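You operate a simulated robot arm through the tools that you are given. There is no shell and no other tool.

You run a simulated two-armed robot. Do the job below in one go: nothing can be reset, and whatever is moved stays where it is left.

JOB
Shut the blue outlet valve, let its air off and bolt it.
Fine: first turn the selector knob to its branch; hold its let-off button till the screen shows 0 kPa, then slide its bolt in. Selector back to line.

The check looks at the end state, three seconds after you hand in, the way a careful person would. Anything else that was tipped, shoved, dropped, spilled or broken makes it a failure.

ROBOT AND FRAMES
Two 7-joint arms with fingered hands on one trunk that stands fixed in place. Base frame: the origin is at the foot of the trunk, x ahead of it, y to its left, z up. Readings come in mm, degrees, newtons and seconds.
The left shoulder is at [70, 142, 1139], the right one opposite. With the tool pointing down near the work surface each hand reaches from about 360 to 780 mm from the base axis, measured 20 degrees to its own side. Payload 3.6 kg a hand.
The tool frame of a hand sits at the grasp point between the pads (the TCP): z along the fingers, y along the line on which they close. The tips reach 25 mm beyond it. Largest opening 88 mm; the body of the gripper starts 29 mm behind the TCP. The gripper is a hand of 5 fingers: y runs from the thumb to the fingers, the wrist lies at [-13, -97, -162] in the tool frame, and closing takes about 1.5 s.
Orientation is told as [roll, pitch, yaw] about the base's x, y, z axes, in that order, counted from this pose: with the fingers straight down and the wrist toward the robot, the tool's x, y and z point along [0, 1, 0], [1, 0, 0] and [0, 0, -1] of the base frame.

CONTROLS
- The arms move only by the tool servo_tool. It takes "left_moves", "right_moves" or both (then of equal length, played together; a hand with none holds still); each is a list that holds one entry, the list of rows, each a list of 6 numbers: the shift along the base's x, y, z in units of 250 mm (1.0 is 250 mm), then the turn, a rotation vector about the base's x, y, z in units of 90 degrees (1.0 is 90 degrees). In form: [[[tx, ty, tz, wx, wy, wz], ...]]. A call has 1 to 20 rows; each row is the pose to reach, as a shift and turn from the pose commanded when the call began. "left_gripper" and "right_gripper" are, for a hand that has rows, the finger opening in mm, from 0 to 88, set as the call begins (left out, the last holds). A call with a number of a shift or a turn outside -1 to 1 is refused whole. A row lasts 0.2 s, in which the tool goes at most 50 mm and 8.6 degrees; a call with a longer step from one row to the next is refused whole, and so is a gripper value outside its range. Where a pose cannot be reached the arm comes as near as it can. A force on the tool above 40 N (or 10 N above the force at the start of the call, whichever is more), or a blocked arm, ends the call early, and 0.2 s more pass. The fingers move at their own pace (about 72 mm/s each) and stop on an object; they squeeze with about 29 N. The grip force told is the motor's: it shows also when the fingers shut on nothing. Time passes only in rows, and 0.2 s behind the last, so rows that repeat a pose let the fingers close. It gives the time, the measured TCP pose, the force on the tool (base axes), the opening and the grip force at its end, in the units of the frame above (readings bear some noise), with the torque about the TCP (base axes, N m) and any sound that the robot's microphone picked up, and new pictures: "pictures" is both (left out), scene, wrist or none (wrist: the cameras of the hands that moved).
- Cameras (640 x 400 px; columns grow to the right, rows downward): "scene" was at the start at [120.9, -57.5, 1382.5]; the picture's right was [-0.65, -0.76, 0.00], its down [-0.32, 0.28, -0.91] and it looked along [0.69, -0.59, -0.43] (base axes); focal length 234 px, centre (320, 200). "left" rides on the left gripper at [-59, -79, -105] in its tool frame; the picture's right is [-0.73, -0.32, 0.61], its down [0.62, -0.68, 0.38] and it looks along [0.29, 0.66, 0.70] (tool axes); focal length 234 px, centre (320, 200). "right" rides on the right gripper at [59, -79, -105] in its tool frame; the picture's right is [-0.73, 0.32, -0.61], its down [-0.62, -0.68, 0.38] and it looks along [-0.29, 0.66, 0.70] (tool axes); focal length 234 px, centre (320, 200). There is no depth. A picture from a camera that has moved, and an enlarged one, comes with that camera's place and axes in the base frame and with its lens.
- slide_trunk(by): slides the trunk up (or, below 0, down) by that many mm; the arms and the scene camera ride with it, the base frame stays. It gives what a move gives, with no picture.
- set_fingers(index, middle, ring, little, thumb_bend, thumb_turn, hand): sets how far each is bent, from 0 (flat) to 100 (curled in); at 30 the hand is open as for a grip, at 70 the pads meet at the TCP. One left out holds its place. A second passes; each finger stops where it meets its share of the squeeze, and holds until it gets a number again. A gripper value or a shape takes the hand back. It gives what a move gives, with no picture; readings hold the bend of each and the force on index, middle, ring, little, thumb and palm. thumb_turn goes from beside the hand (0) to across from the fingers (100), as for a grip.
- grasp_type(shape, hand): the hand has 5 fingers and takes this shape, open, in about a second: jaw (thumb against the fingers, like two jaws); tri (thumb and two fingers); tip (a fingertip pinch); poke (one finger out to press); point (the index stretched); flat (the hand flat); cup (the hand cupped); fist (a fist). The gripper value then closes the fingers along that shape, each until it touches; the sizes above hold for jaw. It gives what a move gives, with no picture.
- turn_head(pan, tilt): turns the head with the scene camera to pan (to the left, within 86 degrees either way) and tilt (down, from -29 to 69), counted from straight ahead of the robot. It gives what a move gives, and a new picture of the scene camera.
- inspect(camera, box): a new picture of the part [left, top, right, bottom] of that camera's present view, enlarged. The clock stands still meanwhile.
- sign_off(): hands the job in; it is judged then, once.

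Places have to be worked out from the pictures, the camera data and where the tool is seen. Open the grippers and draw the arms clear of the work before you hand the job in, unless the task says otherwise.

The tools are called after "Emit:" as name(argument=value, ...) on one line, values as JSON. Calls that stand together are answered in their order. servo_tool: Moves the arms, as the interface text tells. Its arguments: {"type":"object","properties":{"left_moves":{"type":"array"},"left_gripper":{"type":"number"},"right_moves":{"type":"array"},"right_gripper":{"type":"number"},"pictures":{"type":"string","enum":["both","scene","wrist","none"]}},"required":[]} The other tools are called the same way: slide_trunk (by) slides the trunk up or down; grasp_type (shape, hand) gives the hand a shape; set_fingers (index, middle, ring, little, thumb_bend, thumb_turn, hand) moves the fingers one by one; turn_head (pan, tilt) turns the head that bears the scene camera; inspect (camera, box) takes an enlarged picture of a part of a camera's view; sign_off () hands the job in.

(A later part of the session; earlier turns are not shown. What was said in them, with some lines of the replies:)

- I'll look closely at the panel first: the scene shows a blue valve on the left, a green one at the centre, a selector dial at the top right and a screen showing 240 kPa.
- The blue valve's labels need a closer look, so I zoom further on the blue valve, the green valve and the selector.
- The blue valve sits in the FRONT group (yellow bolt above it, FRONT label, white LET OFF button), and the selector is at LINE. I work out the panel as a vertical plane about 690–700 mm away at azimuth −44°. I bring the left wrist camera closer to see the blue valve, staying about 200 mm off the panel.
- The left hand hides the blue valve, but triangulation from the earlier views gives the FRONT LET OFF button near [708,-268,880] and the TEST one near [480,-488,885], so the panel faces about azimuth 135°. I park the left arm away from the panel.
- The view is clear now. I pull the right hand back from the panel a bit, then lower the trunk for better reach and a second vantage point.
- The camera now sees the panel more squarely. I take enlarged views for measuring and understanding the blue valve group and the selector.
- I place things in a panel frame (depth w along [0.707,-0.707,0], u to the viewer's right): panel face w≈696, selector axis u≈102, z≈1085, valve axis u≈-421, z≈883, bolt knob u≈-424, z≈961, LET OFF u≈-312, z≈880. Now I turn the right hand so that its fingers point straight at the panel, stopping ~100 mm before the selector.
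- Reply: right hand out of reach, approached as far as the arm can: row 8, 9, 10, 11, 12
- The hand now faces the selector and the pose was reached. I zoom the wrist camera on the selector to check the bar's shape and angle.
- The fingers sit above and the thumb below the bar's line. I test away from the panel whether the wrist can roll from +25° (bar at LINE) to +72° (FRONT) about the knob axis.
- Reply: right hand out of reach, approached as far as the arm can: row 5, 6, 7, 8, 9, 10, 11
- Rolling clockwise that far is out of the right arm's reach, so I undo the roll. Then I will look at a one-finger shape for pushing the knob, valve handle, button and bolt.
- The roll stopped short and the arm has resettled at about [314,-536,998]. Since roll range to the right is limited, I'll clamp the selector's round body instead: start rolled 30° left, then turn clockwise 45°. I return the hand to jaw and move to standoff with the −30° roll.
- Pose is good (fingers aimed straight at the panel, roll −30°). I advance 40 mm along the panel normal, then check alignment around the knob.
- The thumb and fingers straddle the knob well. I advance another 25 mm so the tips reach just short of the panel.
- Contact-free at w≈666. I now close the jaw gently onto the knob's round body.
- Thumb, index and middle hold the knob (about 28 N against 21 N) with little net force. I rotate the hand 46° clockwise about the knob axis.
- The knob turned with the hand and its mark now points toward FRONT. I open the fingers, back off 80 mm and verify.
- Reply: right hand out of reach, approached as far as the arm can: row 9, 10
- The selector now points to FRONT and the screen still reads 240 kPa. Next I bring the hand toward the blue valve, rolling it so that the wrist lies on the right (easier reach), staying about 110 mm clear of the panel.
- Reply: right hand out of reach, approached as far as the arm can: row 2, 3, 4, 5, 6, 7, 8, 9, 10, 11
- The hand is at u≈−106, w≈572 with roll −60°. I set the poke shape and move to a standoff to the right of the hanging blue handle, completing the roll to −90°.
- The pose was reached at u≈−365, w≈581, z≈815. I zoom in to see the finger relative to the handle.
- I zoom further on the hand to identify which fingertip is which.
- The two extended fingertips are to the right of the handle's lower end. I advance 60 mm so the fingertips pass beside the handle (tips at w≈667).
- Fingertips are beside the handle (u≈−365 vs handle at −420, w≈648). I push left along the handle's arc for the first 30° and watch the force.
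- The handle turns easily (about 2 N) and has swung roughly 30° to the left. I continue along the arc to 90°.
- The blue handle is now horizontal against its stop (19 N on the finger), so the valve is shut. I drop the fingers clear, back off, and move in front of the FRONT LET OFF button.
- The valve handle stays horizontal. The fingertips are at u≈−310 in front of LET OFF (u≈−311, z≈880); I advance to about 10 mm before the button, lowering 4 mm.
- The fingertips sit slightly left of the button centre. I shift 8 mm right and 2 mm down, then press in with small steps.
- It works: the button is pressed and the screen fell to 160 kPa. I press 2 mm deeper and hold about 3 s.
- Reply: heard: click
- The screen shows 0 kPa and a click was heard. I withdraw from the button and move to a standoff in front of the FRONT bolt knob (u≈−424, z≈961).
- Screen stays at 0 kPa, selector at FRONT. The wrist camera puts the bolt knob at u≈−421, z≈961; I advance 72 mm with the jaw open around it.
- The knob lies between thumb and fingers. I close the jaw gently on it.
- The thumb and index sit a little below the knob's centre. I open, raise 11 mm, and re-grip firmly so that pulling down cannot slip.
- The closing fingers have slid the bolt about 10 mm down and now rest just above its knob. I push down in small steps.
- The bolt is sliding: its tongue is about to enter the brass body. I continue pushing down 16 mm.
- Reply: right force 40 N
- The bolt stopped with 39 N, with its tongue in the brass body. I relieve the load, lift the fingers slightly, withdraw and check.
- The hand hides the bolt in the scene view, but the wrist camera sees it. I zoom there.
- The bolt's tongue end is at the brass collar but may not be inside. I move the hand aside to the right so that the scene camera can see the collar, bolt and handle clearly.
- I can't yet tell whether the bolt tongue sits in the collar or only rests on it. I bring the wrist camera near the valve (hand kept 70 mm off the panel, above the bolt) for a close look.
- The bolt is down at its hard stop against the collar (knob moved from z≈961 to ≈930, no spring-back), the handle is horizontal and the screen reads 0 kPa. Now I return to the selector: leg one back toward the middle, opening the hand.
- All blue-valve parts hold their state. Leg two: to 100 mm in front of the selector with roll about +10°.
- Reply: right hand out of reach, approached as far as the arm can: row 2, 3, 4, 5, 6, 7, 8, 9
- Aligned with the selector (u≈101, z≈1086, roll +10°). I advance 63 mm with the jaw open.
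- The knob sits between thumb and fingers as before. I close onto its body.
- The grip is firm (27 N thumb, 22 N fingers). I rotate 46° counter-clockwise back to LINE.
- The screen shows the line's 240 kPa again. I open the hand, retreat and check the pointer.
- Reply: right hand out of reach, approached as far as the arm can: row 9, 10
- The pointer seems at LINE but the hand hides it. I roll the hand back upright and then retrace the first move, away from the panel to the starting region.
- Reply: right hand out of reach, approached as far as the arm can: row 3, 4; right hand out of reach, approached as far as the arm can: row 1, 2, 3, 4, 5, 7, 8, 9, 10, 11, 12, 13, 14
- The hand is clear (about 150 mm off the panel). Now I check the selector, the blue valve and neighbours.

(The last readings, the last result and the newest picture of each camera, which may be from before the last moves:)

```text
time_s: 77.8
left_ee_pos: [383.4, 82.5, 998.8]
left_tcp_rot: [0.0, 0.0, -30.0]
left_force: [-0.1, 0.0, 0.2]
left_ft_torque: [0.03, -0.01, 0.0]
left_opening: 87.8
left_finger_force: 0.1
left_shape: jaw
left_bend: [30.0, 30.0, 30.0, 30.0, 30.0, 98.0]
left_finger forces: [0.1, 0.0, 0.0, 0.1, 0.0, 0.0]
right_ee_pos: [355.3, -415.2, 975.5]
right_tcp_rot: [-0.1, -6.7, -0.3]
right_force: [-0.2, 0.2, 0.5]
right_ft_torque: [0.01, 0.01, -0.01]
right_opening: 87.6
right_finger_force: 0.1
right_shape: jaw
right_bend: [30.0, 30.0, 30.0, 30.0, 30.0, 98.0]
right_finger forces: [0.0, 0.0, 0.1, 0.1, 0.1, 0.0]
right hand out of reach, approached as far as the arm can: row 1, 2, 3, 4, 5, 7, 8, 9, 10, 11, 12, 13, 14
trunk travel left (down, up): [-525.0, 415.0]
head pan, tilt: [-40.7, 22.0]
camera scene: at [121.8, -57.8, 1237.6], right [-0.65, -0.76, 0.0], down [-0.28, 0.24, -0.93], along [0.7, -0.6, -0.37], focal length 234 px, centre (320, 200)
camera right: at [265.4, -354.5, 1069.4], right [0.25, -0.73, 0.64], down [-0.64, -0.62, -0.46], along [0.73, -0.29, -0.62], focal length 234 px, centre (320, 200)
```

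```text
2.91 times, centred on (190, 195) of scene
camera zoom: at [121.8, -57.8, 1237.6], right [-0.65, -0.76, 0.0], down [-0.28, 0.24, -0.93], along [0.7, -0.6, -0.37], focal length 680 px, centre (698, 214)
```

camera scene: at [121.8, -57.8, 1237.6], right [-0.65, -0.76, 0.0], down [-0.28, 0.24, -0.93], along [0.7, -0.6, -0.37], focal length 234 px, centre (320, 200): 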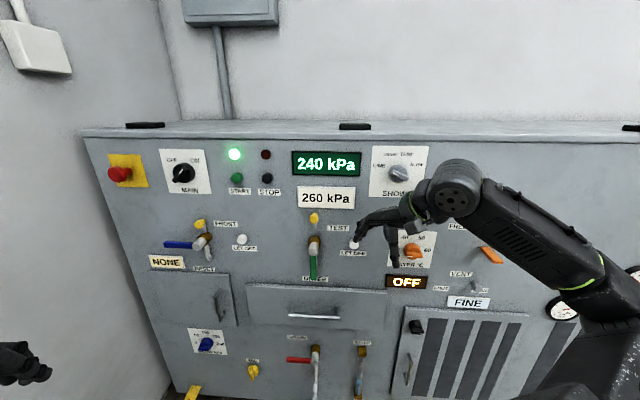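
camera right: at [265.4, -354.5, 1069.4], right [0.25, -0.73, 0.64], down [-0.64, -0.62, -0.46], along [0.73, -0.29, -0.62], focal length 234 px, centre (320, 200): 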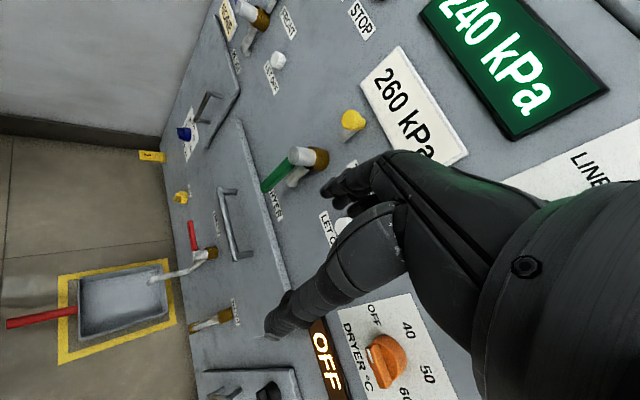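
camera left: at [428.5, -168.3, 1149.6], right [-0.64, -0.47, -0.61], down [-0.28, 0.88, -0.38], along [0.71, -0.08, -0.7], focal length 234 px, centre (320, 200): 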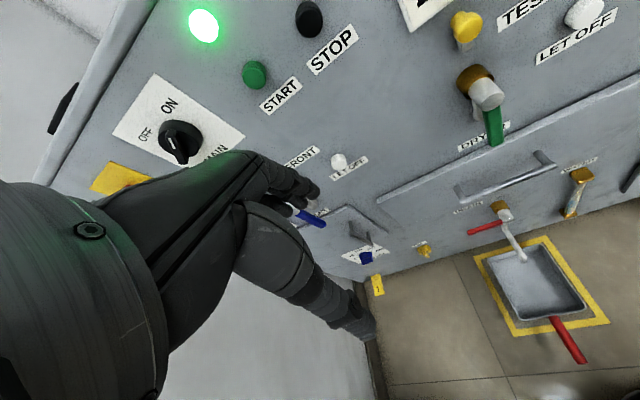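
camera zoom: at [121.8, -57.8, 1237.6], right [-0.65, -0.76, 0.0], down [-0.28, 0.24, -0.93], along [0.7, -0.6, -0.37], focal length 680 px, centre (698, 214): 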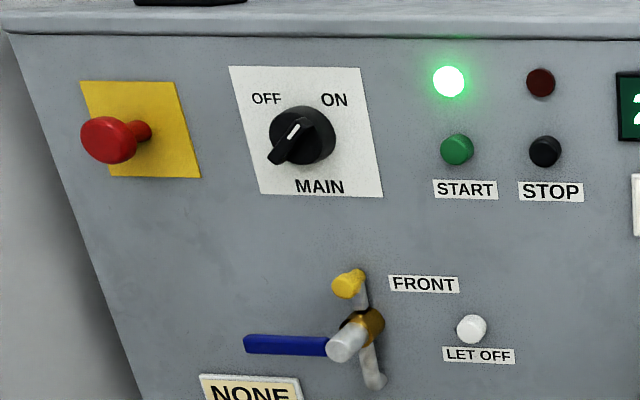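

The pointer is back at LINE, the handle is shut and the bolt is down. I draw the right hand further from the panel and then take a last look at everything.

Emit:
servo_tool(right_moves=[[[-0.03, 0.06, 0.02, 0, 0, 0], [-0.06, 0.12, 0.04, 0, 0, 0], [-0.09, 0.18, 0.06, 0, 0, 0], [-0.12, 0.24, 0.08, 0, 0, 0], [-0.15, 0.3, 0.1, 0, 0, 0], [-0.15, 0.3, 0.1, 0, 0, 0]]])

Emit:
inspect(camera="scene", box=[360, 140, 560, 265])

Emit:
inspect(camera="scene", box=[180, 208, 230, 248])

Emit:
inspect(camera="scene", box=[270, 195, 400, 290])

```text
time_s: 79.2
left_ee_pos: [382.9, 81.7, 998.9]
left_tcp_rot: [0.1, -0.1, -30.0]
left_force: [0.0, 0.3, 0.1]
left_ft_torque: [0.02, 0.0, 0.01]
left_opening: 87.6
left_finger_force: 0.1
left_shape: jaw
left_bend: [30.0, 30.0, 30.0, 30.0, 30.0, 98.0]
left_finger forces: [0.1, 0.0, 0.1, 0.0, 0.0, 0.0]
right_ee_pos: [328.4, -356.4, 959.6]
right_tcp_rot: [0.2, -7.2, -0.1]
right_force: [-0.1, 0.4, 1.1]
right_ft_torque: [-0.01, 0.05, -0.03]
right_opening: 88.0
right_finger_force: 0.1
right_shape: jaw
right_bend: [30.0, 30.0, 30.0, 30.0, 30.0, 98.0]
right_finger forces: [0.0, 0.0, 0.0, 0.1, 0.1, 0.0]
right hand out of reach, approached as far as the arm can: row 1, 2, 3, 4, 5, 6
trunk travel left (down, up): [-525.0, 415.0]
head pan, tilt: [-40.7, 22.0]
camera scene: at [121.6, -58.2, 1237.6], right [-0.65, -0.76, 0.0], down [-0.28, 0.24, -0.93], along [0.7, -0.6, -0.38], focal length 234 px, centre (320, 200)
camera right: at [236.3, -296.8, 1052.1], right [0.24, -0.73, 0.64], down [-0.63, -0.62, -0.47], along [0.74, -0.29, -0.61], focal length 234 px, centre (320, 200)
```

scene: 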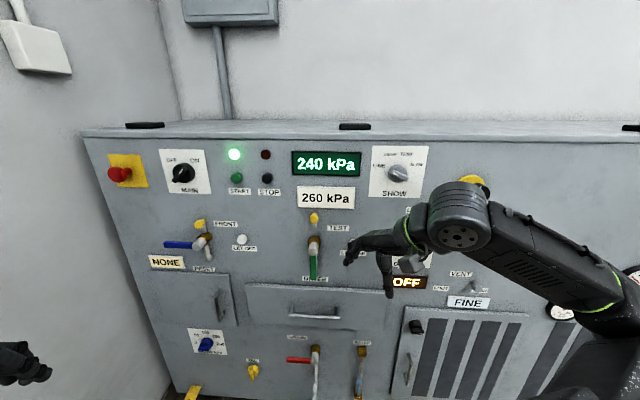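
right: 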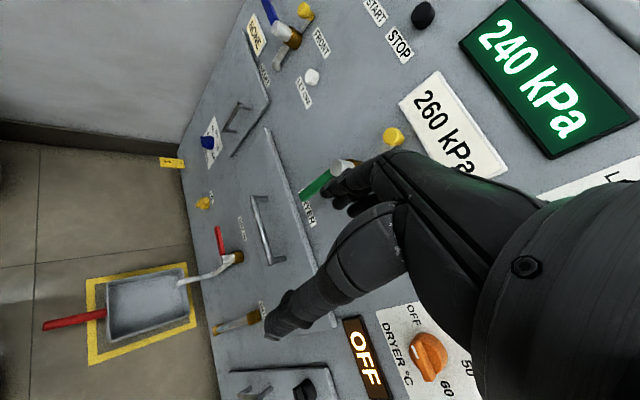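

```text
3.20 times, centred on (460, 202) of scene
camera zoom: at [121.6, -58.2, 1237.6], right [-0.65, -0.76, 0.0], down [-0.28, 0.24, -0.93], along [0.7, -0.6, -0.38], focal length 748 px, centre (-128, 192)
```

zoom: 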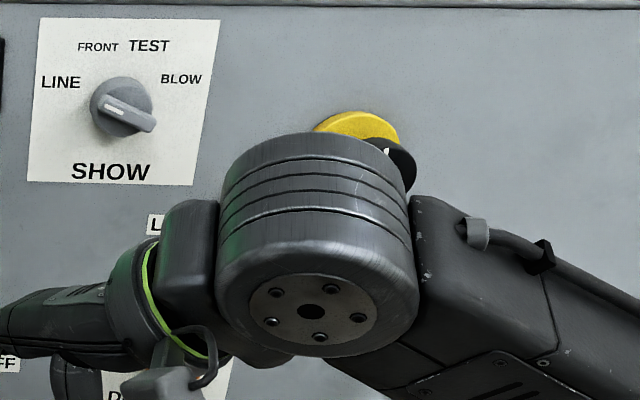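

```text
10.00 times, centred on (205, 228) of scene
camera zoom: at [121.6, -58.2, 1237.6], right [-0.65, -0.76, 0.0], down [-0.28, 0.24, -0.93], along [0.7, -0.6, -0.38], focal length 2339 px, centre (1470, -80)
```

zoom: 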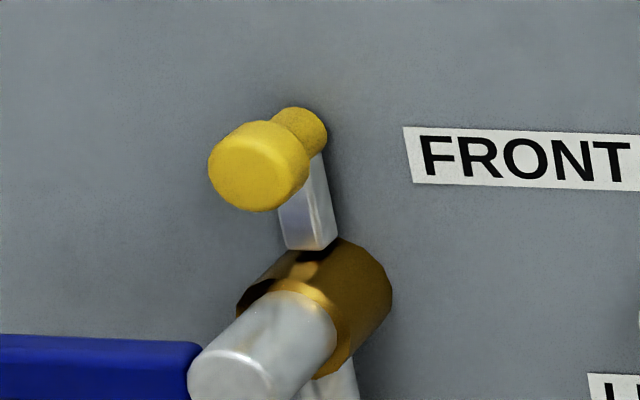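

```text
4.21 times, centred on (335, 242) of scene
camera zoom: at [121.6, -58.2, 1237.6], right [-0.65, -0.76, 0.0], down [-0.28, 0.24, -0.93], along [0.7, -0.6, -0.38], focal length 985 px, centre (257, 21)
```

zoom: 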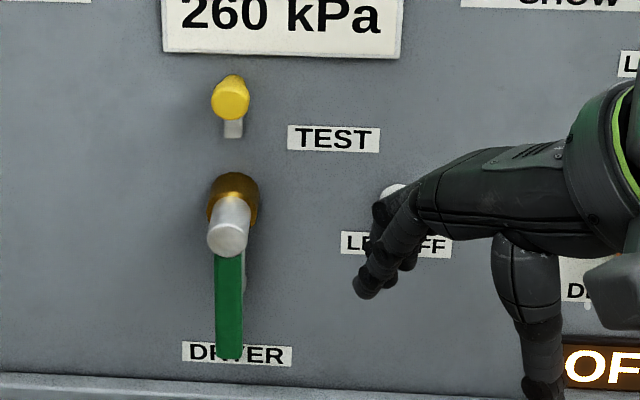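

Final state looks right: the blue valve is shut, its branch read 0 kPa after the let-off, and the bolt is down at its stop. The selector is back at LINE with the screen at 240 kPa, other controls are unchanged, and both hands are open and clear. I hand in.

Emit:
sign_off()

```text
The job is handed in.
```

I shut the blue FRONT outlet valve, let its air off to 0 kPa, slid its bolt down to a stop and turned the selector back to LINE. The job is handed in.

- **Valve:** The blue handle is horizontal, against its stop.
- **Let-off:** With the selector on FRONT, I held that valve's LET OFF button until the screen went from 240 to 0 kPa. The screen still read 0 just before I turned the selector back.
- **Bolt:** It slid down about 29 mm and then stopped firmly at 39 N, with its tip against the brass collar. I saw no hole for the tip to enter, so I took that stop as fully in. This is the one point I could only judge by sight and force.
- **Selector:** It points to LINE and the screen reads 240 kPa again.

In the views I checked, nothing else on the panel looked moved. Both hands are open and clear of the panel.
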